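You operate a simulated robot arm through the tools that you are given. There is no shell and no other tool.

Carry out the task below with a simulated robot arm. There is one attempt and no reset: what you move stays moved.

TASK
Grind the gritty feet of both pots smooth on the plate.
Fine: stand each back where it stood on the short board. Set down upright: small cream flared pot, small green flared pot.

Only the result counts: the job must be done as asked and must still hold three seconds after the hand-in. Knocking over, shifting, dropping, spilling or breaking anything else fails it.

THE ROBOT
A 6-joint arm with a fingered hand, fixed in place. Base frame: the origin is on the floor under the middle of its stand, x ahead of it, y to its left, z up. Units: mm, rad, N and s.
With the tool pointing down near the work surface it reaches from about 440 to 820 mm from the base axis. Its first joint turns from -2.897 to 2.897 rad. Payload 4 kg.
The tool frame sits at the grasp point between the pads (the TCP): z along the fingers, y along the line on which they close. The tips reach 20 mm beyond it. The gripper opens to 140 mm; its body begins 54 mm behind the TCP. The gripper is a hand of 3 fingers: y runs from the thumb to the fingers, the wrist lies at [0, 0, -215] in the tool frame, and closing takes about 1.5 s.
Orientation is that of the tool frame in the base frame, as [roll, pitch, yaw] about the fixed x, y, z axes, in that order (R = Rz(yaw) Ry(pitch) Rx(roll)). With the fingers straight down and closing along the base's y, the tool's x points along the base's -x, its y along +y and its z along -z.

THE INTERFACE
- The arm moves only by the tool step_arm. Its argument "deltas" is a list of rows, each an object of numbers (a shift or turn left out is 0, a gripper value left out holds the last): "x", "y", "z": the shift along the tool's x, y, z in mm; "rx", "ry", "rz": the turn, a rotation vector about the tool's x, y, z in rad. In form: [{"x": .., "y": .., "z": .., "rx": .., "ry": .., "rz": ..}, ...]. A call has 1 to 20 rows; each row shifts and turns the commanded pose from where the row before left it, along the tool's axes as they then stand. "fingers" is the gripper command, from -1 (fully open) to 1 (shut), values between in proportion, set as the call begins (left out, the last holds). Each row takes 0.2 s and may step no farther than 50 mm and 0.15 rad from the row before; otherwise, or with a gripper value out of range, the whole call is refused. A pose out of reach is approached as far as the arm can. The call stops where the force on the tool passes 40 N (or 10 N more than at its start, if that is more) or the arm is blocked; 0.2 s more then pass. The fingers move at their own pace (about 45 mm/s each) and stop on an object; they squeeze with about 21 N. The grip force told is the motor's: it shows also when the fingers shut on nothing. Time passes only in rows, and 0.2 s behind the last, so rows that do not move let the fingers close. The reply holds the time, the measured pose of the TCP, the force on the tool along the base axes, the opening and the grip force, in the units named above and with some noise, with the torque about the TCP (base axes, N m) and any sound that the robot's microphone picked up.
- Cameras (640 x 400 px; columns grow to the right, rows downward): "scene" is fixed at [220.3, 504, 1588]; the picture's right is [-0.84, -0.53, 0.00], its down [-0.39, 0.61, -0.69] and it looks along [0.37, -0.58, -0.73] (base axes); focal length 354 px, centre (320, 200). "wrist" rides on the gripper at [74, -43, -79] in the tool frame; the picture's right is [0.50, 0.87, 0.00], its down [-0.59, 0.34, -0.73] and it looks along [-0.64, 0.37, 0.68] (tool axes); focal length 275 px, centre (320, 200). There is no depth. A picture from a camera that has moved, and an enlarged one, comes with that camera's place and axes in the base frame and with its lens.
- snapshot(camera): a new picture of that camera. It takes no simulated time.
- raise_lower(by): moves the trunk up (or, below 0, down) by that many mm; the arm rides with it, the base frame stays. It gives what a move gives, with no picture.
- set_fingers(finger1, finger2, thumb_bend): sets how far each is bent, from 0 (flat) to 1 (curled in); at 0.3 the hand is open as for a grip, at 0.7 the pads meet at the TCP. One left out holds its place. A second passes; each finger stops where it meets its share of the squeeze, and holds until it gets a number again. A gripper value or a shape takes the hand back. It gives what a move gives, with no picture; readings hold the bend of each and the force on the fingers (four entries, about 0 where the hand has none), thumb and palm.
- preshape(shape): the hand has 3 fingers and takes this shape, open, in about a second: jaw (thumb against the fingers, like two jaws); tri (thumb and two fingers); tip (a fingertip pinch); poke (one finger out to press); point (the index stretched); flat (the hand flat); cup (the hand cupped); fist (a fist). The gripper value then closes the fingers along that shape, each until it touches; the sizes above hold for jaw. It gives what a move gives, with no picture.
- inspect(camera, box): a new picture of the part [left, top, right, bottom] of that camera's present view, enlarged. It takes no simulated time.
- sign_off(): hands the job in; it is judged then, once.

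Places have to be worked out from the pictures, the camera data and where the tool is seen. Open the gripper and draw the arm clear of the work before you hand the job in, unless the task says otherwise.

The tools are called as name(argument=value, ...) on one line, values as JSON. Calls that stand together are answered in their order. step_arm: Moves the arm, as the interface text tells. Its arguments: {"type":"object","properties":{"deltas":{"type":"array"},"fingers":{"type":"number"}},"required":["deltas"]} The other tools are called the same way: raise_lower (by) moves the trunk up or down; preshape (shape) gives the hand a shape; set_fingers (finger1, finger2, thumb_bend) moves the fingers one by one; snapshot (camera) takes a picture; inspect (camera, box) takes an enlarged picture of a part of a camera's view; sign_off () hands the job in.

At the start:

```text
clock: 0.0
eef_pos: [467.6, -15.0, 1091.4]
tcp_rot: [-3.141, -0.001, -3.141]
contact_force: [-0.4, 0.8, 0.0]
wrist_torque: [-0.02, 0.01, 0.02]
gripper_width: 139.7
finger_force: 0.0
shape: jaw
bend: [0.3, 0.3, 0.3]
finger forces: [0.0, 0.1, 0.0, 0.1, 0.1, 0.0]
trunk travel left (down, up): [-175.0, 415.0]
```

scene: 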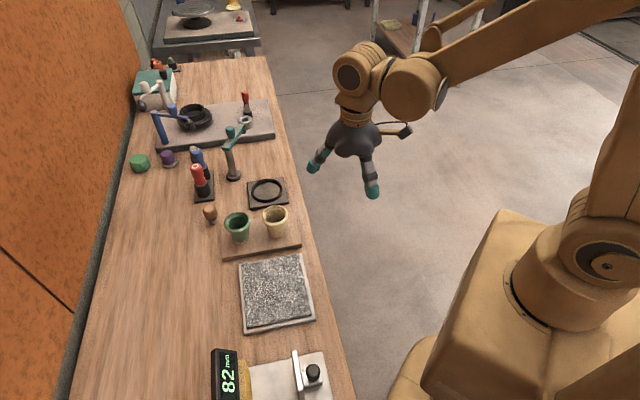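
wrist: 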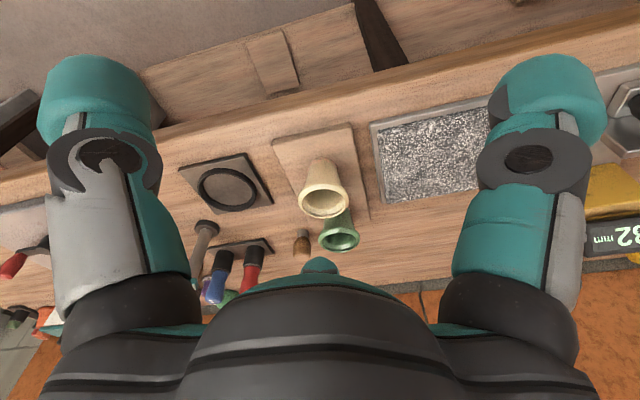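

I start by looking closer at the pots, the short board and the gritty plate from both cameras.

inspect(camera="scene", box=[200, 160, 340, 340])

inspect(camera="wrist", box=[160, 80, 520, 300])

inspect(camera="scene", box=[180, 330, 360, 400])

```text
2.22 times, centred on (270, 250) of scene
camera zoom: at [220.3, 504.0, 1588.0], right [-0.84, -0.53, 0.0], down [-0.39, 0.61, -0.69], along [0.37, -0.58, -0.73], focal length 787 px, centre (431, 89)
```

zoom: 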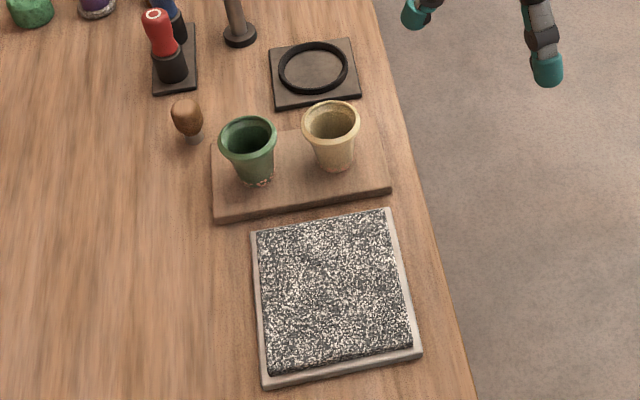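

```text
1.78 times, centred on (340, 190) of wrist
camera zoom: at [394.7, -56.4, 1169.3], right [-0.5, 0.87, 0.0], down [0.59, 0.34, 0.73], along [0.64, 0.37, -0.68], focal length 489 px, centre (284, 218)
```

zoom: 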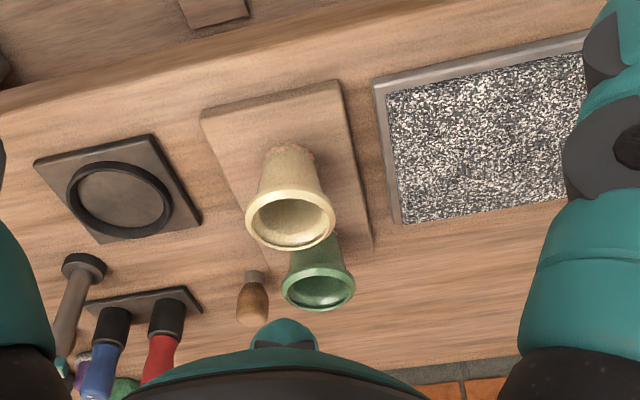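

```text
3.56 times, centred on (270, 365) of scene
camera zoom: at [220.3, 504.0, 1588.0], right [-0.84, -0.53, 0.0], down [-0.39, 0.61, -0.69], along [0.37, -0.58, -0.73], focal length 1259 px, centre (498, -387)
```

zoom: 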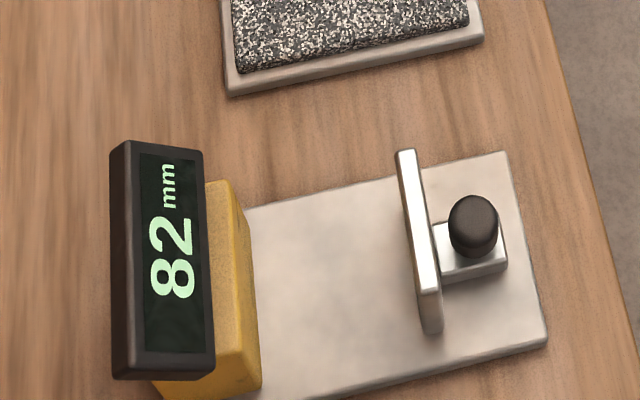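

The scene and wrist views triangulate to: cream pot near (620, 80), green pot near (684, 145), with rims at z≈928 and feet at z≈852. The plate centre is near (526, 213), and the table is turned 45° to the base. I move the open hand above the cream pot and turn it so it closes along the table's length, clear of the green pot.

step_arm(deltas=[{"x": -30.5, "y": 19, "z": 10}, {"x": -30.5, "y": 19, "z": 10}, {"x": -30.5, "y": 19, "z": 10}, {"x": -30.5, "y": 19, "z": 10}, {"x": -30.5, "y": 19, "z": 10}, {"rz": -0.1309}, {"rz": -0.1309}, {"rz": -0.1309}, {"rz": -0.1309}, {"rz": -0.1309}, {"rz": -0.1309}, {}], fingers=-1)

```text
clock: 2.6
eef_pos: [619.4, 80.2, 1040.7]
tcp_rot: [3.141, -0.001, -2.356]
contact_force: [-0.7, -0.3, 0.0]
wrist_torque: [0.02, -0.01, 0.01]
gripper_width: 140.0
finger_force: 0.0
shape: jaw
bend: [0.3, 0.3, 0.3]
finger forces: [0.0, 0.0, 0.1, 0.1, 0.1, 0.0]
trunk travel left (down, up): [-175.0, 415.0]
```

The hand is over the cream pot at (619, 80, 1041). I look with both cameras to refine positions.

snapshot(camera="wrist")

snapshot(camera="scene")

inspect(camera="scene", box=[190, 140, 350, 260])

```text
taken
camera wrist: at [599.5, -2.0, 1118.9], right [-0.97, 0.26, 0.0], down [0.17, 0.66, 0.73], along [0.19, 0.71, -0.68], focal length 275 px, centre (320, 200)
```

wrist: 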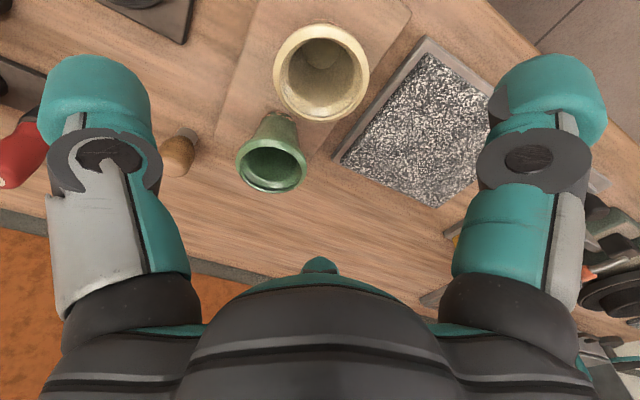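

```text
taken
```

scene: 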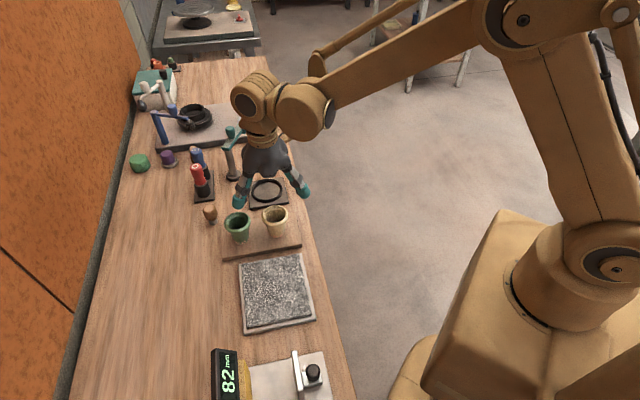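

```text
3.33 times, centred on (270, 200) of scene
camera zoom: at [220.3, 504.0, 1588.0], right [-0.84, -0.53, 0.0], down [-0.39, 0.61, -0.69], along [0.37, -0.58, -0.73], focal length 1180 px, centre (487, 200)
```

zoom: 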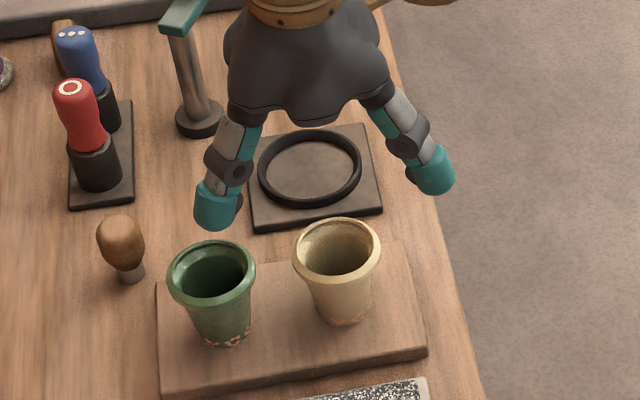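

The three fingers sit 120° apart, so I'll turn the hand until the other pot lies between two fingers. First I zoom in through the wrist camera to measure both rims and the plate.

inspect(camera="wrist", box=[220, 0, 420, 200])

inspect(camera="wrist", box=[320, 30, 500, 220])

```text
2.00 times, centred on (320, 100) of wrist
camera zoom: at [599.5, -2.0, 1118.9], right [-0.97, 0.26, 0.0], down [0.17, 0.66, 0.73], along [0.19, 0.71, -0.68], focal length 551 px, centre (320, 400)
```

zoom: 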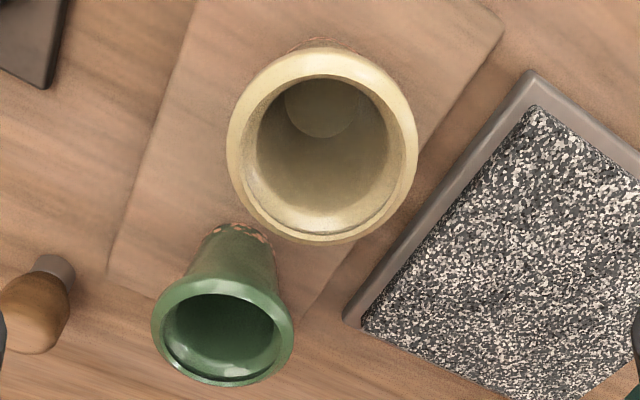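

```text
2.11 times, centred on (410, 125) of wrist
camera zoom: at [599.5, -2.0, 1118.9], right [-0.97, 0.26, 0.0], down [0.17, 0.66, 0.73], along [0.19, 0.71, -0.68], focal length 580 px, centre (130, 358)
```

zoom: 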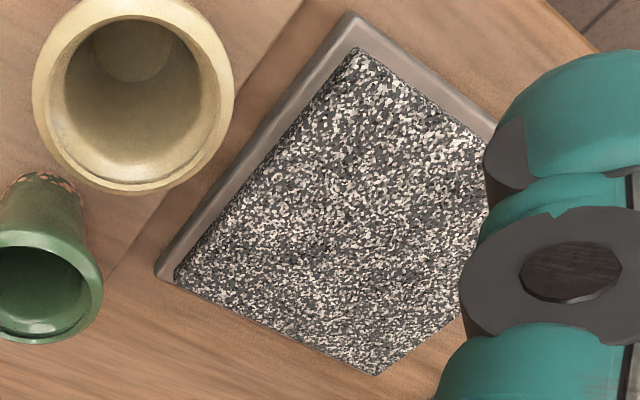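

The cream rim centre works out at (620, 79.6) and the grit slab centre at about (522, 218). I turn the hand 30° so no finger points at the green pot, then lower it partway for a closer check.

step_arm(deltas=[{"rz": -0.1309}, {"rz": -0.1309}, {"rz": -0.1309}, {"rz": -0.1309}, {"z": 20}, {"z": 20}, {"z": 20}, {}], fingers=-1)

snapshot(camera="wrist")

inspect(camera="scene", box=[190, 140, 350, 260])

```text
clock: 4.4
eef_pos: [619.9, 81.2, 980.8]
tcp_rot: [3.141, 0.001, -1.833]
contact_force: [-0.2, -0.2, -0.8]
wrist_torque: [-0.04, 0.01, 0.01]
gripper_width: 140.1
finger_force: 0.2
shape: jaw
bend: [0.3, 0.3, 0.3]
finger forces: [0.1, 0.1, 0.0, 0.0, 0.0, 0.0]
trunk travel left (down, up): [-175.0, 415.0]
```

```text
taken
camera wrist: at [644.6, -0.9, 1058.6], right [-0.97, -0.26, 0.0], down [-0.18, 0.66, 0.73], along [-0.19, 0.71, -0.68], focal length 275 px, centre (320, 200)
```

wrist: 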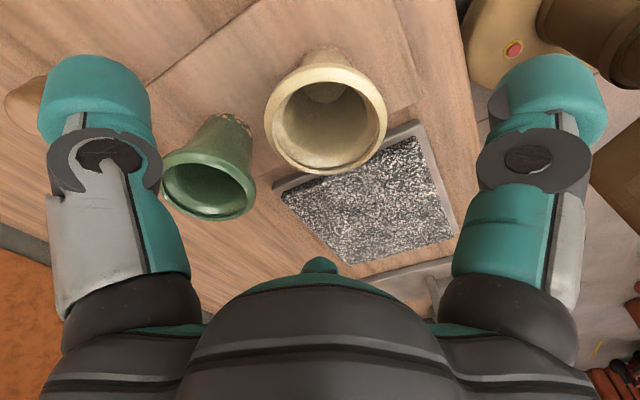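

```text
3.33 times, centred on (270, 200) of scene
camera zoom: at [220.3, 504.0, 1588.0], right [-0.84, -0.53, 0.0], down [-0.39, 0.61, -0.69], along [0.37, -0.58, -0.73], focal length 1180 px, centre (487, 200)
```

zoom: 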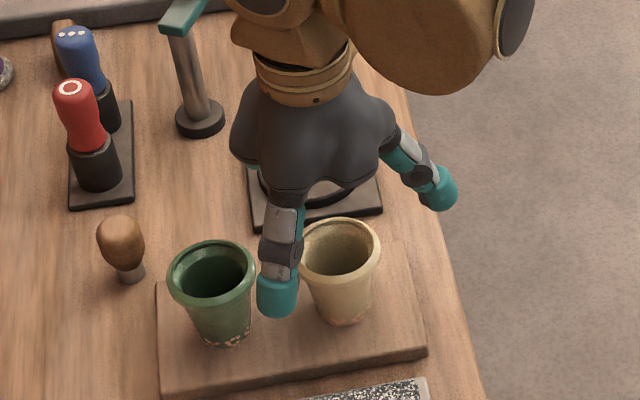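

The hand reads (620, 81, 981) and no finger points at the green pot. I zoom into the cream rim to measure any offset from the hand axis.

inspect(camera="wrist", box=[240, 30, 410, 200])

inspect(camera="wrist", box=[140, 90, 290, 240])

```text
2.35 times, centred on (325, 115) of wrist
camera zoom: at [644.6, -0.9, 1058.6], right [-0.97, -0.26, 0.0], down [-0.18, 0.66, 0.73], along [-0.19, 0.71, -0.68], focal length 648 px, centre (308, 400)
```

zoom: 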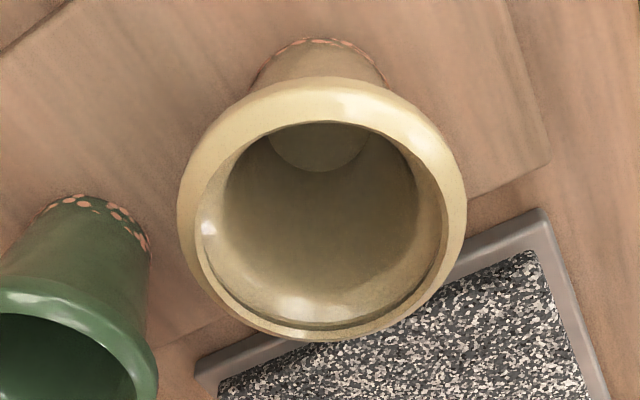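

```text
2.67 times, centred on (215, 165) of wrist
camera zoom: at [644.6, -0.9, 1058.6], right [-0.97, -0.26, 0.0], down [-0.18, 0.66, 0.73], along [-0.19, 0.71, -0.68], focal length 734 px, centre (600, 293)
```

zoom: 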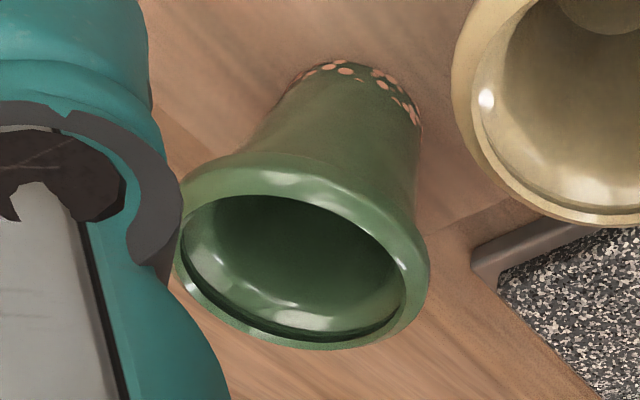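

The pink spots around the feet are the grit. The two views disagree by a few millimetres on the cream pot's position, so I turn the hand 90° for a cross-view that doesn't depend on height.

step_arm(deltas=[{"rz": 0.1309}, {"rz": 0.1309}, {"rz": 0.1309}, {"rz": 0.1309}, {"rz": 0.1309}, {"rz": 0.1309}, {"rz": 0.1309}, {"rz": 0.1309}, {"rz": 0.1309}, {"rz": 0.1309}, {"rz": 0.1309}, {"rz": 0.1309}, {}], fingers=-1)

snapshot(camera="wrist")

inspect(camera="wrist", box=[240, 30, 410, 200])

```text
clock: 7.2
eef_pos: [619.8, 80.5, 980.1]
tcp_rot: [-3.141, 0.0, 2.877]
contact_force: [0.1, -0.5, -0.3]
wrist_torque: [-0.01, 0.01, -0.03]
gripper_width: 140.2
finger_force: 0.0
shape: jaw
bend: [0.3, 0.3, 0.3]
finger forces: [0.0, 0.0, 0.0, 0.0, 0.0, 0.0]
trunk travel left (down, up): [-175.0, 415.0]
```

```text
taken
camera wrist: at [538.7, 59.7, 1059.0], right [-0.26, 0.97, 0.0], down [0.66, 0.17, 0.73], along [0.71, 0.19, -0.68], focal length 275 px, centre (320, 200)
```

wrist: 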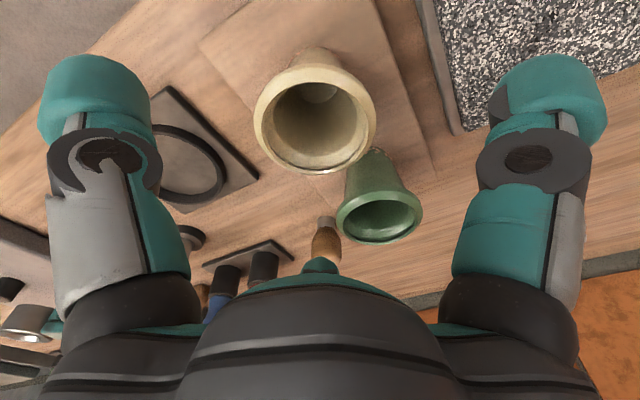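

```text
2.35 times, centred on (325, 115) of wrist
camera zoom: at [538.7, 59.7, 1059.0], right [-0.26, 0.97, 0.0], down [0.66, 0.17, 0.73], along [0.71, 0.19, -0.68], focal length 648 px, centre (308, 400)
```

zoom: 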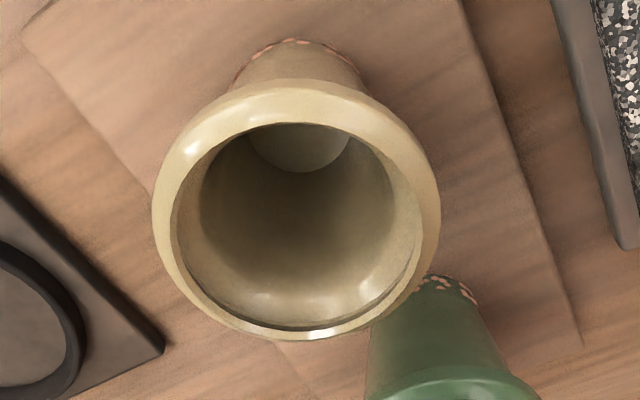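

The cross-view puts the cream pot at about TCP + (-2.5, -3.4) mm, with its rim near z≈930. I turn back, shift by that much, and check the alignment before going lower.

step_arm(deltas=[{"rz": -0.1309}, {"rz": -0.1309}, {"rz": -0.1309}, {"rz": -0.1309}, {"rz": -0.1309}, {"rz": -0.1309}, {"rz": -0.1309}, {"rz": -0.1309}, {"rz": -0.1309}, {"rz": -0.1309}, {"rz": -0.1309}, {"rz": -0.1309}, {"x": 3.9, "y": 1.5}, {}], fingers=-1)

inspect(camera="wrist", box=[240, 30, 410, 200])

```text
clock: 10.2
eef_pos: [617.1, 76.2, 981.4]
tcp_rot: [-3.14, 0.0, -1.832]
contact_force: [0.1, -0.2, 0.2]
wrist_torque: [-0.04, 0.05, -0.01]
gripper_width: 139.9
finger_force: 0.2
shape: jaw
bend: [0.3, 0.3, 0.3]
finger forces: [0.0, 0.1, 0.1, 0.0, 0.0, 0.1]
trunk travel left (down, up): [-175.0, 415.0]
```

```text
2.35 times, centred on (325, 115) of wrist
camera zoom: at [640.6, -5.6, 1059.4], right [-0.97, -0.26, 0.0], down [-0.18, 0.66, 0.73], along [-0.19, 0.71, -0.68], focal length 648 px, centre (308, 400)
```

zoom: 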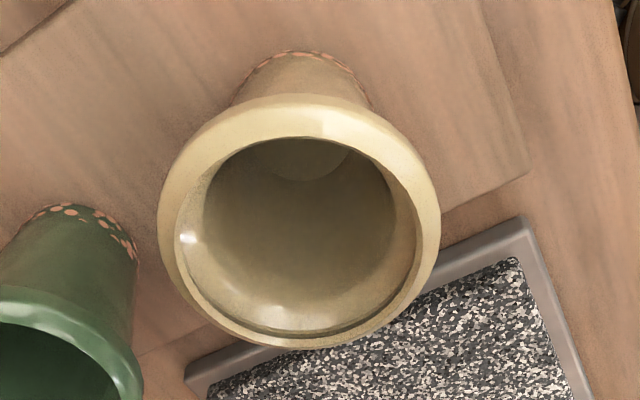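

After the shift the rim sits about 2 mm to the other side, so the arm has a millimetre or so of play. I correct sideways, lower another 40 mm, and look again.

step_arm(deltas=[{"x": -1.0, "y": -1.7}, {"z": 20}, {"z": 20}, {}, {}], fingers=-1)

inspect(camera="wrist", box=[220, 40, 420, 240])

inspect(camera="scene", box=[190, 140, 350, 260])

```text
clock: 11.4
eef_pos: [618.5, 76.5, 940.8]
tcp_rot: [-3.14, -0.001, -1.832]
contact_force: [0.3, -0.4, 0.1]
wrist_torque: [-0.03, 0.02, 0.01]
gripper_width: 140.0
finger_force: 0.0
shape: jaw
bend: [0.3, 0.3, 0.3]
finger forces: [0.0, 0.1, 0.0, 0.0, 0.0, 0.0]
trunk travel left (down, up): [-175.0, 415.0]
```

```text
2.00 times, centred on (320, 140) of wrist
camera zoom: at [642.9, -4.4, 1020.2], right [-0.97, -0.26, 0.0], down [-0.18, 0.66, 0.73], along [-0.19, 0.71, -0.68], focal length 551 px, centre (320, 320)
```

zoom: 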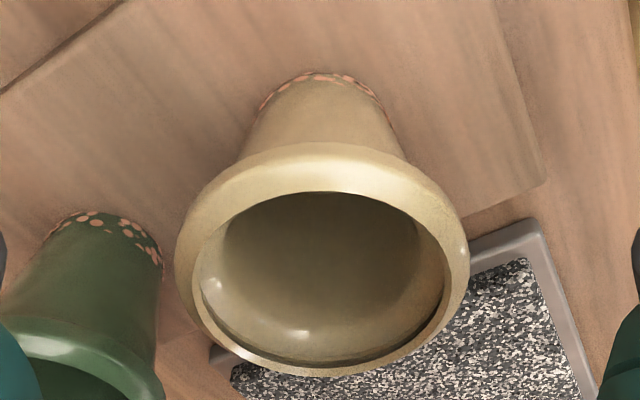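

```text
3.33 times, centred on (270, 200) of scene
camera zoom: at [220.3, 504.0, 1588.0], right [-0.84, -0.53, 0.0], down [-0.39, 0.61, -0.69], along [0.37, -0.58, -0.73], focal length 1180 px, centre (487, 200)
```

zoom: 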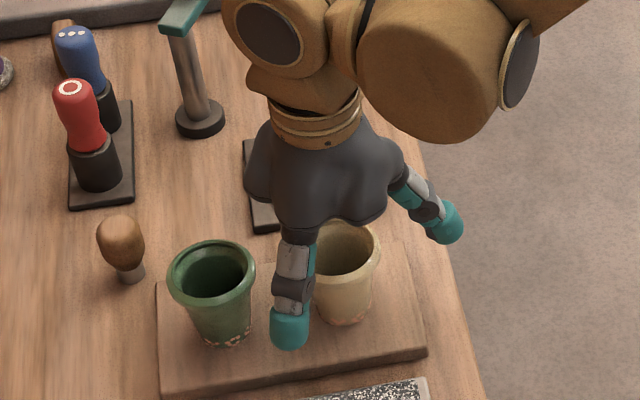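

At z=941 the rim is centred to within about 0.6 mm sideways and 1–2 mm along the view. I make a small trim and lower to the grip height of z≈890, where the tips stay about 18 mm above the board.

step_arm(deltas=[{"x": -0.9, "y": 1.1}, {"z": 15}, {"z": 15}, {"z": 12}, {"z": 8.5}, {}, {}], fingers=-1)

snapshot(camera="wrist")

inspect(camera="scene", box=[190, 140, 350, 260])

```text
clock: 13.0
eef_pos: [619.7, 78.1, 891.7]
tcp_rot: [-3.141, 0.0, -1.834]
contact_force: [0.6, -0.7, 0.9]
wrist_torque: [-0.03, -0.01, -0.03]
gripper_width: 139.9
finger_force: 0.0
shape: jaw
bend: [0.3, 0.3, 0.3]
finger forces: [0.0, 0.1, 0.0, 0.0, 0.0, 0.0]
trunk travel left (down, up): [-175.0, 415.0]
```

```text
taken
camera wrist: at [643.9, -3.1, 968.7], right [-0.97, -0.26, 0.0], down [-0.18, 0.66, 0.73], along [-0.19, 0.71, -0.68], focal length 275 px, centre (320, 200)
```

wrist: 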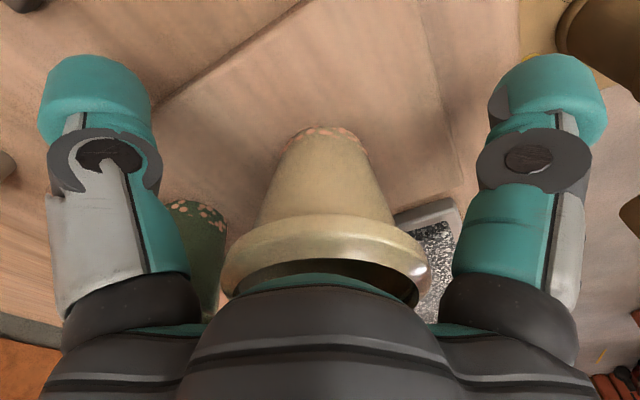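

```text
3.33 times, centred on (270, 200) of scene
camera zoom: at [220.3, 504.0, 1588.0], right [-0.84, -0.53, 0.0], down [-0.39, 0.61, -0.69], along [0.37, -0.58, -0.73], focal length 1180 px, centre (487, 200)
```

zoom: 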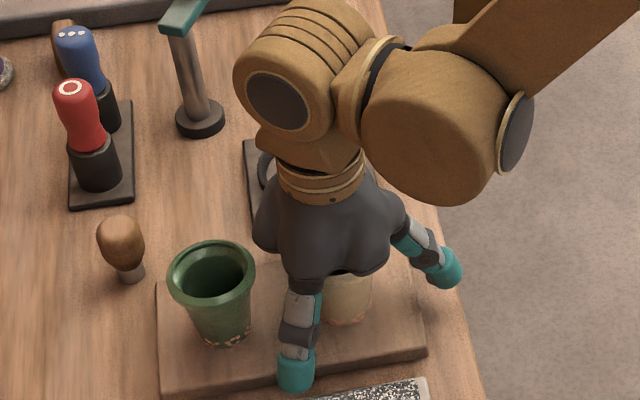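

I zoom in through the wrist camera to measure the pot's offset from the hand axis at this height before closing.

inspect(camera="wrist", box=[200, 110, 450, 310])

```text
2.00 times, centred on (325, 210) of wrist
camera zoom: at [643.9, -3.1, 968.7], right [-0.97, -0.26, 0.0], down [-0.18, 0.66, 0.73], along [-0.19, 0.71, -0.68], focal length 551 px, centre (310, 180)
```

zoom: 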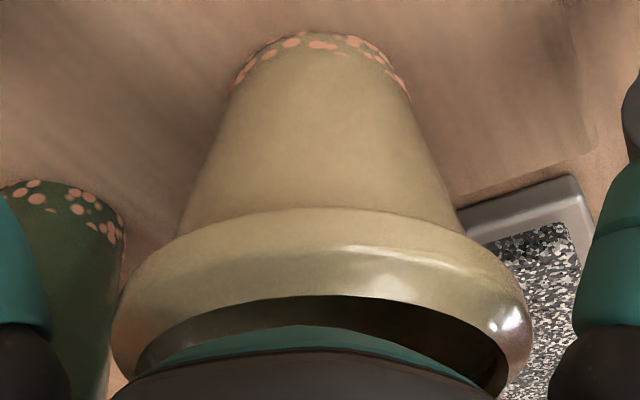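

The pot sits about 2.2 mm to the right of the hand axis, which agrees with the measured TCP of (619.7, 78.1) against the pot estimate of (617.4, 77.4). I correct that and check once more.

step_arm(deltas=[{"x": 1.1, "y": 1.9}, {}, {}], fingers=-1)

inspect(camera="wrist", box=[200, 110, 450, 310])

```text
clock: 13.8
eef_pos: [617.2, 77.9, 891.3]
tcp_rot: [3.141, 0.001, -1.832]
contact_force: [0.3, -0.6, -0.2]
wrist_torque: [-0.01, 0.02, 0.02]
gripper_width: 140.0
finger_force: 0.1
shape: jaw
bend: [0.3, 0.3, 0.3]
finger forces: [0.0, 0.1, 0.0, 0.1, 0.1, 0.0]
trunk travel left (down, up): [-175.0, 415.0]
```

```text
2.00 times, centred on (325, 210) of wrist
camera zoom: at [640.7, -3.8, 968.5], right [-0.97, -0.26, 0.0], down [-0.18, 0.66, 0.73], along [-0.19, 0.71, -0.68], focal length 551 px, centre (310, 180)
```

zoom: 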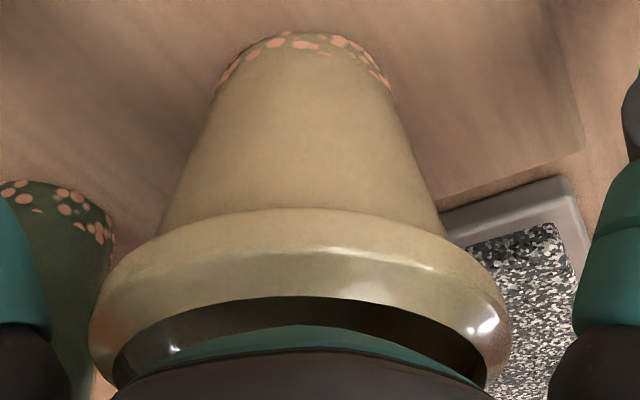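

It overshot slightly and now reads about -1.6 mm. I nudge back by 1 mm and start the gentle close.

step_arm(deltas=[{"x": -0.6, "y": -1.0}, {}, {}], fingers=-1)

inspect(camera="wrist", box=[200, 110, 450, 310])

```text
clock: 14.6
eef_pos: [617.1, 77.1, 889.9]
tcp_rot: [-3.141, -0.001, -1.831]
contact_force: [0.4, 0.2, -0.9]
wrist_torque: [-0.02, 0.02, -0.02]
gripper_width: 140.1
finger_force: 0.1
shape: jaw
bend: [0.3, 0.3, 0.3]
finger forces: [0.1, 0.1, 0.0, 0.1, 0.0, 0.0]
trunk travel left (down, up): [-175.0, 415.0]
```

```text
2.00 times, centred on (325, 210) of wrist
camera zoom: at [641.3, -3.0, 968.2], right [-0.97, -0.26, 0.0], down [-0.18, 0.66, 0.73], along [-0.19, 0.71, -0.68], focal length 551 px, centre (310, 180)
```

zoom: 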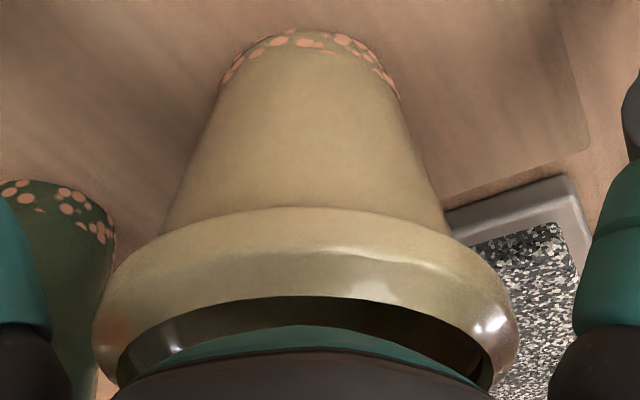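

The rim and foot are now within 0.7 mm of the hand axis. I close on the cream pot and wait for the grip to settle.

step_arm(deltas=[{}, {}, {}, {}, {}, {}, {}, {}, {}, {}], fingers=1)

snapshot(camera="wrist")

inspect(camera="scene", box=[190, 140, 350, 260])

```text
clock: 16.8
eef_pos: [616.6, 79.1, 889.7]
tcp_rot: [-3.141, -0.001, -1.832]
contact_force: [-0.1, -0.3, -0.1]
wrist_torque: [-0.02, 0.0, -0.01]
gripper_width: 38.1
finger_force: 21.2
shape: jaw
bend: [0.45, 0.46, 0.44]
finger forces: [18.2, 17.7, 0.1, 0.1, 18.5, 0.0]
trunk travel left (down, up): [-175.0, 415.0]
```

```text
taken
camera wrist: at [641.4, -3.0, 968.2], right [-0.97, -0.26, 0.0], down [-0.18, 0.66, 0.73], along [-0.19, 0.71, -0.68], focal length 275 px, centre (320, 200)
```

wrist: 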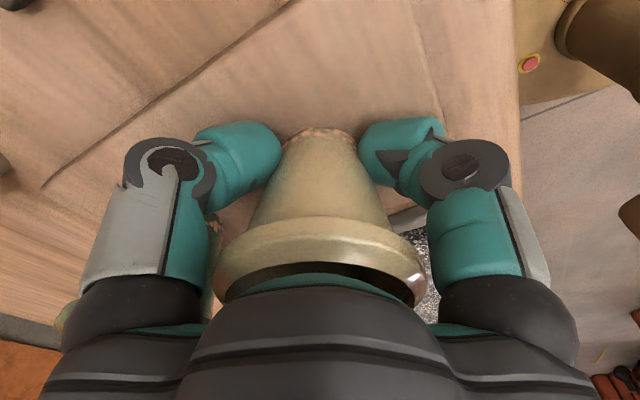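

```text
3.33 times, centred on (270, 200) of scene
camera zoom: at [220.3, 504.0, 1588.0], right [-0.84, -0.53, 0.0], down [-0.39, 0.61, -0.69], along [0.37, -0.58, -0.73], focal length 1180 px, centre (487, 200)
```

zoom: 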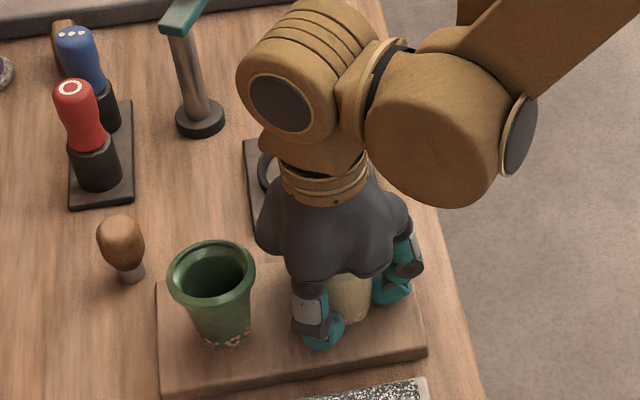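

All three fingers meet the pot evenly (bends about 0.45, 18 N each), so it stayed centred. I lift it 60 mm and check it hangs true before moving it.

step_arm(deltas=[{"z": -3}, {"z": -7}, {"z": -12}, {"z": -18}, {"z": -20}, {}], fingers=1)

snapshot(camera="wrist")

inspect(camera="scene", box=[190, 140, 350, 260])

```text
clock: 18.2
eef_pos: [617.7, 77.9, 950.2]
tcp_rot: [3.141, -0.001, -1.833]
contact_force: [0.1, -0.5, -1.2]
wrist_torque: [0.0, 0.02, -0.01]
gripper_width: 38.3
finger_force: 21.0
shape: jaw
bend: [0.45, 0.46, 0.44]
finger forces: [18.2, 17.8, 0.0, 0.0, 18.5, 0.0]
trunk travel left (down, up): [-175.0, 415.0]
```

```text
taken
camera wrist: at [640.3, -3.5, 1029.4], right [-0.97, -0.26, 0.0], down [-0.18, 0.66, 0.73], along [-0.19, 0.71, -0.68], focal length 275 px, centre (320, 200)
```

wrist: 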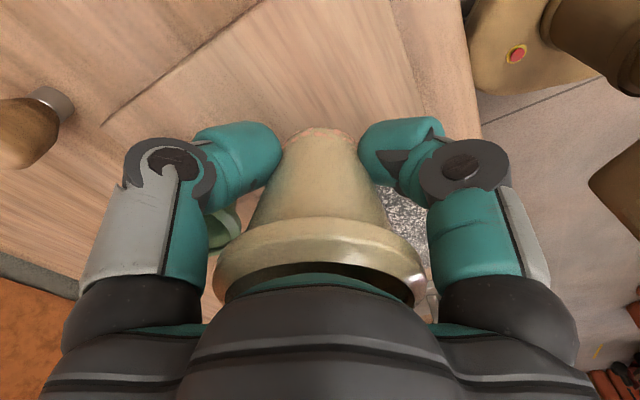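

```text
3.33 times, centred on (270, 200) of scene
camera zoom: at [220.3, 504.0, 1588.0], right [-0.84, -0.53, 0.0], down [-0.39, 0.61, -0.69], along [0.37, -0.58, -0.73], focal length 1180 px, centre (487, 200)
```

zoom: 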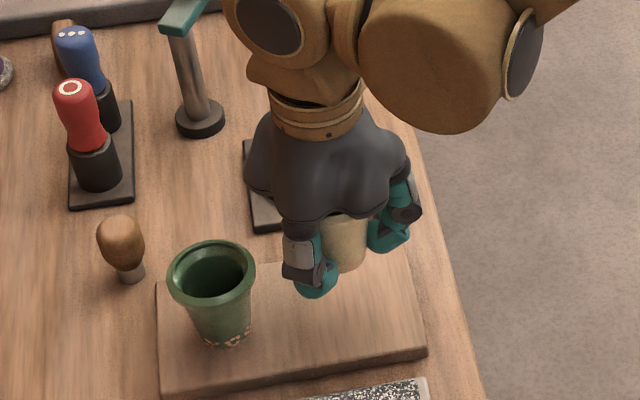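

The pot hangs straight with a load of about 1 N. I carry it over the middle of the grit plate, staying at z≈950.

step_arm(deltas=[{"x": -12, "y": 14}, {"x": -24, "y": 28}, {"x": -26, "y": 30}, {"x": -26, "y": 30}, {"x": -15, "y": 17}, {"x": -8, "y": 9}, {}, {}], fingers=1)

inspect(camera="scene", box=[200, 180, 360, 340])

snapshot(camera="wrist")

```text
clock: 20.0
eef_pos: [523.5, 218.0, 951.4]
tcp_rot: [3.14, 0.0, -1.833]
contact_force: [-0.1, -1.1, -1.7]
wrist_torque: [0.01, 0.01, 0.01]
gripper_width: 38.1
finger_force: 21.0
shape: jaw
bend: [0.45, 0.46, 0.44]
finger forces: [18.1, 17.9, 0.0, 0.0, 18.4, 0.0]
trunk travel left (down, up): [-175.0, 415.0]
```

```text
2.50 times, centred on (280, 260) of scene
camera zoom: at [220.3, 504.0, 1588.0], right [-0.84, -0.53, 0.0], down [-0.39, 0.61, -0.69], along [0.37, -0.58, -0.73], focal length 885 px, centre (420, 50)
```

zoom: 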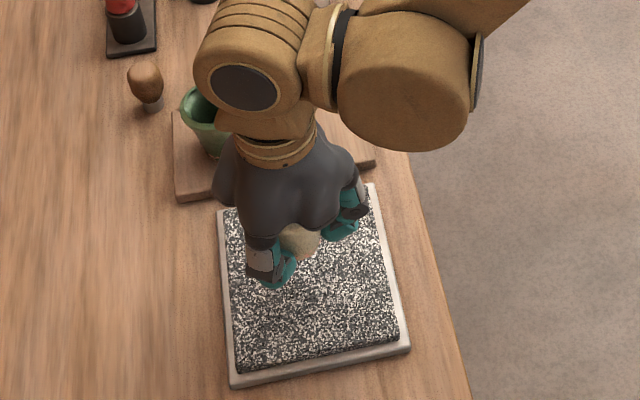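

```text
taken
camera wrist: at [546.5, 136.9, 1030.0], right [-0.97, -0.26, 0.0], down [-0.18, 0.66, 0.73], along [-0.19, 0.71, -0.68], focal length 275 px, centre (320, 200)
```

wrist: 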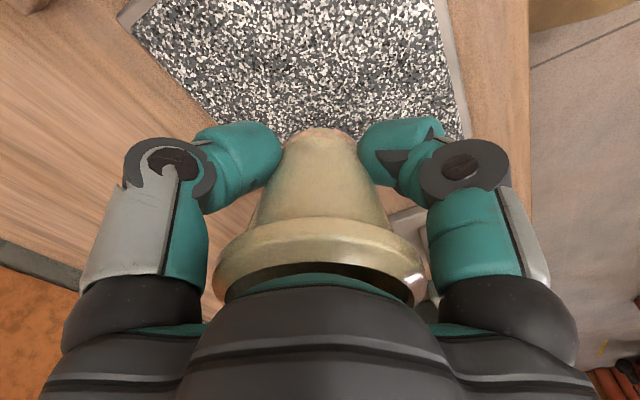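

The pot is over the slab. I lower it to TCP z≈908, just above where I expect contact.

step_arm(deltas=[{"z": 15}, {"z": 14}, {"z": 8}, {"z": 5}, {}, {}], fingers=1)

inspect(camera="scene", box=[220, 220, 340, 340])

inspect(camera="wrist", box=[220, 80, 420, 280])

```text
clock: 21.4
eef_pos: [522.1, 218.6, 909.6]
tcp_rot: [-3.142, 0.001, -1.832]
contact_force: [-0.4, -0.2, -0.5]
wrist_torque: [0.02, -0.02, -0.01]
gripper_width: 38.3
finger_force: 21.0
shape: jaw
bend: [0.45, 0.46, 0.44]
finger forces: [18.1, 17.9, 0.1, 0.0, 18.4, 0.1]
trunk travel left (down, up): [-175.0, 415.0]
```

```text
3.33 times, centred on (280, 280) of scene
camera zoom: at [220.3, 504.0, 1588.0], right [-0.84, -0.53, 0.0], down [-0.39, 0.61, -0.69], along [0.37, -0.58, -0.73], focal length 1180 px, centre (453, -67)
```

zoom: 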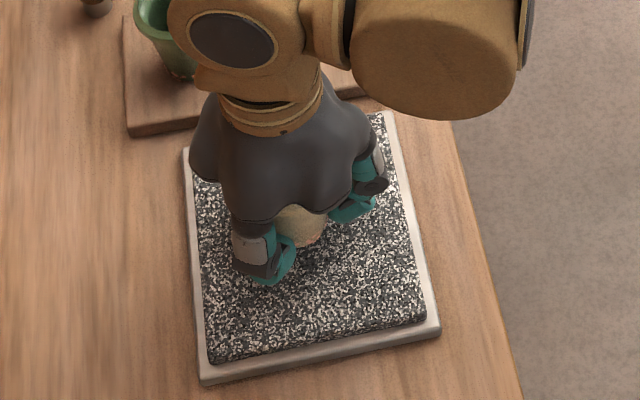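

```text
2.00 times, centred on (320, 180) of wrist
camera zoom: at [546.2, 136.4, 987.0], right [-0.97, -0.26, 0.0], down [-0.18, 0.66, 0.73], along [-0.19, 0.71, -0.68], focal length 551 px, centre (320, 240)
```

zoom: 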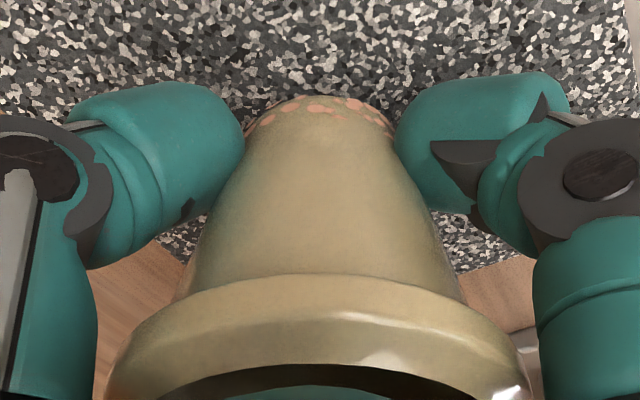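

There's no contact yet at z≈909. I creep down in small steps and watch the vertical force.

step_arm(deltas=[{"z": 1.5}, {"z": 1.5}, {"z": 1.5}, {}], fingers=1)

```text
clock: 22.4
eef_pos: [523.0, 220.0, 903.3]
tcp_rot: [3.14, 0.0, -1.833]
contact_force: [0.6, 0.0, -1.4]
wrist_torque: [0.02, 0.0, 0.0]
gripper_width: 38.2
finger_force: 21.1
shape: jaw
bend: [0.45, 0.46, 0.44]
finger forces: [18.1, 17.9, 0.1, 0.0, 18.4, 0.0]
trunk travel left (down, up): [-175.0, 415.0]
```

Still free at z≈904, so I creep further down.

step_arm(deltas=[{"z": 1}, {"z": 1}, {"z": 1}, {}], fingers=1)

```text
clock: 23.4
eef_pos: [522.5, 219.5, 900.7]
tcp_rot: [3.141, 0.0, -1.832]
contact_force: [1.2, -0.4, -0.8]
wrist_torque: [-0.02, -0.01, 0.01]
gripper_width: 38.2
finger_force: 20.9
shape: jaw
bend: [0.45, 0.46, 0.44]
finger forces: [18.2, 17.8, 0.0, 0.0, 18.4, 0.0]
trunk travel left (down, up): [-175.0, 415.0]
```

Still no contact at z≈901, so I keep creeping down.

step_arm(deltas=[{"z": 1}, {"z": 1}, {"z": 1}, {}], fingers=1)

```text
clock: 24.4
eef_pos: [522.1, 218.8, 895.5]
tcp_rot: [3.14, 0.0, -1.832]
contact_force: [-0.9, -0.2, -0.5]
wrist_torque: [-0.01, 0.0, -0.02]
gripper_width: 38.0
finger_force: 20.9
shape: jaw
bend: [0.45, 0.46, 0.44]
finger forces: [18.1, 17.8, 0.0, 0.0, 18.3, 0.0]
trunk travel left (down, up): [-175.0, 415.0]
```

The pose now reads z≈896, still with no contact. I continue in small steps.

step_arm(deltas=[{"z": 1}, {"z": 1}, {}], fingers=1)

inspect(camera="wrist", box=[270, 90, 370, 170])

```text
clock: 25.2
eef_pos: [522.9, 219.2, 896.7]
tcp_rot: [3.141, 0.0, -1.832]
contact_force: [1.2, 1.0, -1.6]
wrist_torque: [-0.01, 0.0, -0.01]
gripper_width: 38.1
finger_force: 21.3
shape: jaw
bend: [0.45, 0.46, 0.44]
finger forces: [18.1, 17.9, 0.0, 0.0, 18.5, 0.1]
trunk travel left (down, up): [-175.0, 415.0]
```

```text
5.00 times, centred on (320, 130) of wrist
camera zoom: at [546.7, 137.1, 974.1], right [-0.97, -0.26, 0.0], down [-0.18, 0.66, 0.73], along [-0.19, 0.71, -0.68], focal length 1376 px, centre (320, 550)
```

zoom: 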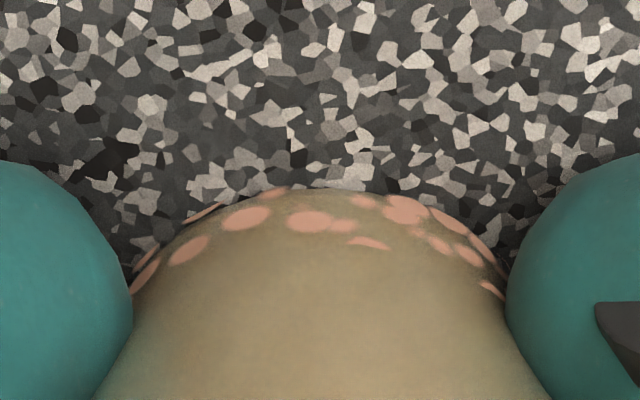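

The foot looks very close to the slab but isn't loaded yet. I lower a little more.

step_arm(deltas=[{"z": 1}, {"z": 1}, {}], fingers=1)

```text
clock: 26.0
eef_pos: [522.0, 219.7, 894.0]
tcp_rot: [3.141, 0.001, -1.832]
contact_force: [2.1, 0.5, 10.1]
wrist_torque: [-0.05, -0.11, 0.0]
gripper_width: 38.9
finger_force: 20.5
shape: jaw
bend: [0.45, 0.46, 0.44]
finger forces: [19.5, 19.3, 0.1, 0.0, 21.1, 0.1]
trunk travel left (down, up): [-175.0, 415.0]
```

Contact: 10 N upward at TCP z≈894. I start with short, gentle rubbing strokes and watch the force and the microphone.

step_arm(deltas=[{"x": 6}, {"x": 8}, {"x": 8}, {"x": -8}, {"x": -8}, {"x": -8}, {"x": -8}, {"x": 8}, {}], fingers=1)

inspect(camera="wrist", box=[220, 80, 420, 280])

```text
clock: 28.0
eef_pos: [523.2, 222.2, 895.9]
tcp_rot: [-3.141, 0.0, -1.831]
contact_force: [-0.8, 0.5, -1.7]
wrist_torque: [0.0, -0.01, 0.0]
gripper_width: 38.7
finger_force: 20.3
shape: jaw
bend: [0.45, 0.46, 0.44]
finger forces: [20.2, 19.4, 0.0, 0.0, 20.4, 0.0]
trunk travel left (down, up): [-175.0, 415.0]
```

```text
2.00 times, centred on (320, 180) of wrist
camera zoom: at [547.2, 140.2, 973.5], right [-0.97, -0.26, 0.0], down [-0.18, 0.66, 0.73], along [-0.19, 0.71, -0.68], focal length 551 px, centre (320, 240)
```

zoom: 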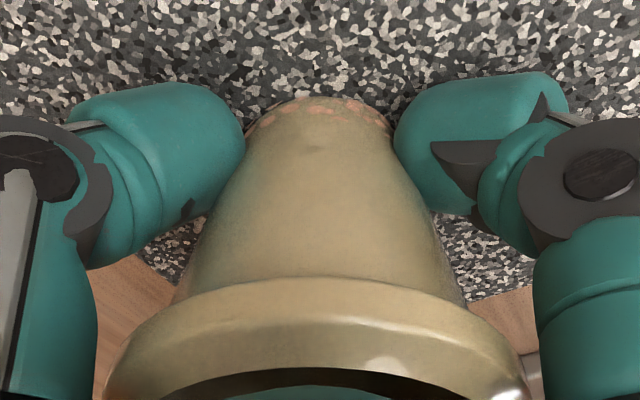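

The grit spots look fainter after these strokes, but contact has been lost at z≈896. I zoom in on the foot.

inspect(camera="wrist", box=[270, 90, 370, 170])

```text
5.00 times, centred on (320, 130) of wrist
camera zoom: at [547.2, 140.2, 973.5], right [-0.97, -0.26, 0.0], down [-0.18, 0.66, 0.73], along [-0.19, 0.71, -0.68], focal length 1376 px, centre (320, 550)
```

zoom: 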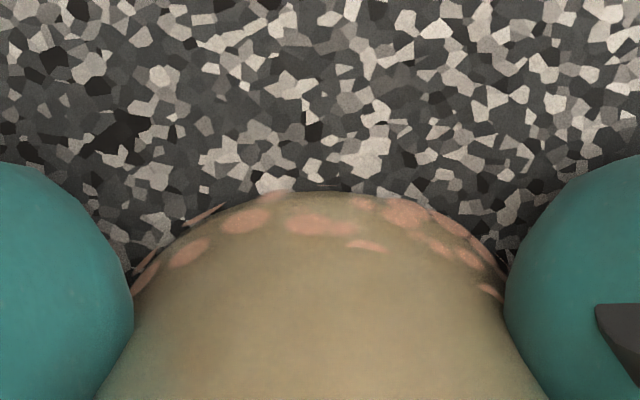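

The spots are fading, so the grinding works. I press back down to regain about 10 N.

step_arm(deltas=[{"z": 1}, {"z": 1}, {}], fingers=1)

```text
clock: 28.8
eef_pos: [522.0, 221.2, 893.8]
tcp_rot: [-3.14, -0.001, -1.832]
contact_force: [4.2, 2.3, 15.5]
wrist_torque: [-0.02, -0.19, 0.03]
gripper_width: 38.7
finger_force: 20.8
shape: jaw
bend: [0.45, 0.46, 0.44]
finger forces: [19.8, 20.7, 0.0, 0.1, 23.1, 0.0]
trunk travel left (down, up): [-175.0, 415.0]
```

Now 15 N upward. I rub again with strokes across the slab's middle.

step_arm(deltas=[{"x": 8}, {"x": 10}, {"x": -10}, {"x": -10}, {"x": -10}, {"x": 10}, {"x": 10}], fingers=1)

inspect(camera="wrist", box=[270, 90, 370, 170])

```text
clock: 30.4
eef_pos: [520.0, 214.7, 893.4]
tcp_rot: [-3.141, -0.001, -1.833]
contact_force: [1.2, 6.8, 17.6]
wrist_torque: [0.06, -0.08, 0.01]
gripper_width: 39.3
finger_force: 20.5
shape: jaw
bend: [0.45, 0.45, 0.44]
finger forces: [20.3, 22.5, 0.0, 0.1, 21.9, 0.0]
trunk travel left (down, up): [-175.0, 415.0]
```

```text
5.00 times, centred on (320, 130) of wrist
camera zoom: at [543.3, 133.0, 971.4], right [-0.97, -0.26, 0.0], down [-0.18, 0.66, 0.73], along [-0.19, 0.71, -0.68], focal length 1376 px, centre (320, 550)
```

zoom: 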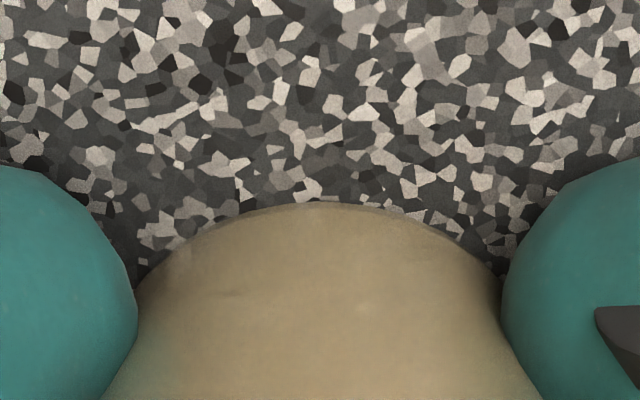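

The visible grit is gone. I give a few more strokes to be sure, then lift and check.

step_arm(deltas=[{"x": -8}, {"x": -10}, {"x": -8}, {"x": 8}, {"x": 8}, {"x": -6}], fingers=1)

step_arm(deltas=[{"z": -3}, {"z": -6}, {"z": -12}, {"z": -18}, {"z": -20}, {}], fingers=1)

inspect(camera="wrist", box=[200, 80, 440, 320])

inspect(camera="scene", box=[220, 200, 340, 320])

```text
clock: 31.8
eef_pos: [523.5, 227.8, 893.8]
tcp_rot: [3.141, -0.002, -1.834]
contact_force: [-3.9, -4.9, 14.0]
wrist_torque: [-0.1, -0.02, -0.06]
gripper_width: 39.6
finger_force: 20.8
shape: jaw
bend: [0.45, 0.45, 0.44]
finger forces: [23.1, 19.3, 0.1, 0.0, 22.8, 0.0]
trunk travel left (down, up): [-175.0, 415.0]
```

```text
clock: 33.2
eef_pos: [525.6, 229.9, 950.8]
tcp_rot: [3.14, -0.001, -1.832]
contact_force: [-0.3, -0.5, -0.9]
wrist_torque: [-0.02, -0.01, 0.03]
gripper_width: 39.0
finger_force: 20.9
shape: jaw
bend: [0.45, 0.45, 0.44]
finger forces: [19.4, 19.5, 0.0, 0.1, 20.1, 0.0]
trunk travel left (down, up): [-175.0, 415.0]
```

```text
1.67 times, centred on (320, 200) of wrist
camera zoom: at [549.9, 147.8, 1029.5], right [-0.97, -0.26, 0.0], down [-0.18, 0.66, 0.73], along [-0.19, 0.71, -0.68], focal length 459 px, centre (320, 200)
```

zoom: 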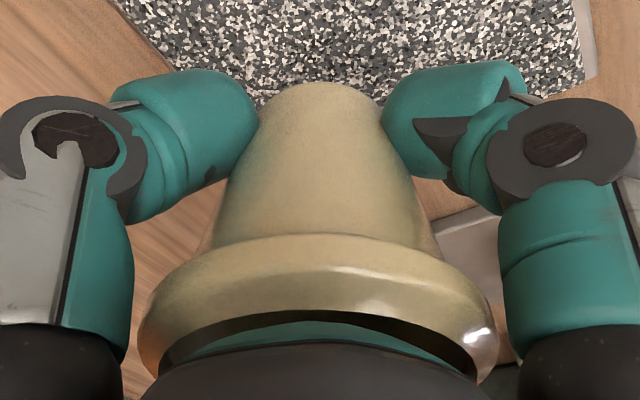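

```text
3.33 times, centred on (280, 260) of scene
camera zoom: at [220.3, 504.0, 1588.0], right [-0.84, -0.53, 0.0], down [-0.39, 0.61, -0.69], along [0.37, -0.58, -0.73], focal length 1180 px, centre (453, 0)
```

zoom: 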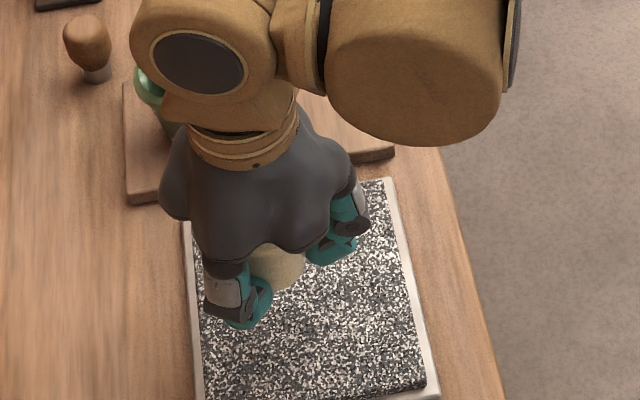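

The foot is clean and smooth and the pot still sits upright in the hand. I carry it back over its place on the board, about (617.4, 77.4).

step_arm(deltas=[{"x": 12, "y": -12.4}, {"x": 25, "y": -26}, {"x": 29, "y": -30}, {"x": 29, "y": -30}, {"x": 18, "y": -19}, {"x": 10.5, "y": -10.8}, {}, {}, {}], fingers=1)

step_arm(deltas=[{}], fingers=1)

step_arm(deltas=[{}], fingers=1)

snapshot(camera="wrist")

```text
clock: 35.2
eef_pos: [616.1, 74.3, 949.9]
tcp_rot: [-3.142, 0.0, -1.832]
contact_force: [-0.5, -1.5, -0.7]
wrist_torque: [0.05, 0.02, 0.0]
gripper_width: 39.0
finger_force: 20.8
shape: jaw
bend: [0.45, 0.45, 0.44]
finger forces: [19.0, 19.4, 0.1, 0.0, 19.9, 0.0]
trunk travel left (down, up): [-175.0, 415.0]
```

```text
clock: 35.6
eef_pos: [617.1, 75.0, 951.8]
tcp_rot: [3.141, 0.0, -1.834]
contact_force: [-0.1, 0.2, -1.1]
wrist_torque: [-0.01, 0.03, 0.0]
gripper_width: 39.1
finger_force: 20.3
shape: jaw
bend: [0.45, 0.45, 0.44]
finger forces: [19.1, 19.4, 0.0, 0.1, 19.9, 0.0]
trunk travel left (down, up): [-175.0, 415.0]
```

```text
clock: 36.0
eef_pos: [617.8, 75.3, 950.3]
tcp_rot: [3.141, 0.0, -1.833]
contact_force: [0.4, 0.3, -0.5]
wrist_torque: [-0.03, -0.03, 0.0]
gripper_width: 39.1
finger_force: 20.8
shape: jaw
bend: [0.45, 0.45, 0.44]
finger forces: [19.1, 19.4, 0.1, 0.0, 19.9, 0.0]
trunk travel left (down, up): [-175.0, 415.0]
```

```text
taken
camera wrist: at [641.1, -6.8, 1028.4], right [-0.97, -0.26, 0.0], down [-0.18, 0.66, 0.73], along [-0.19, 0.71, -0.68], focal length 275 px, centre (320, 200)
```

wrist: 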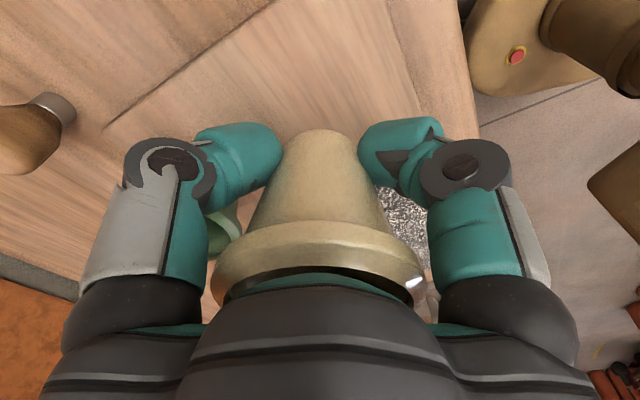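

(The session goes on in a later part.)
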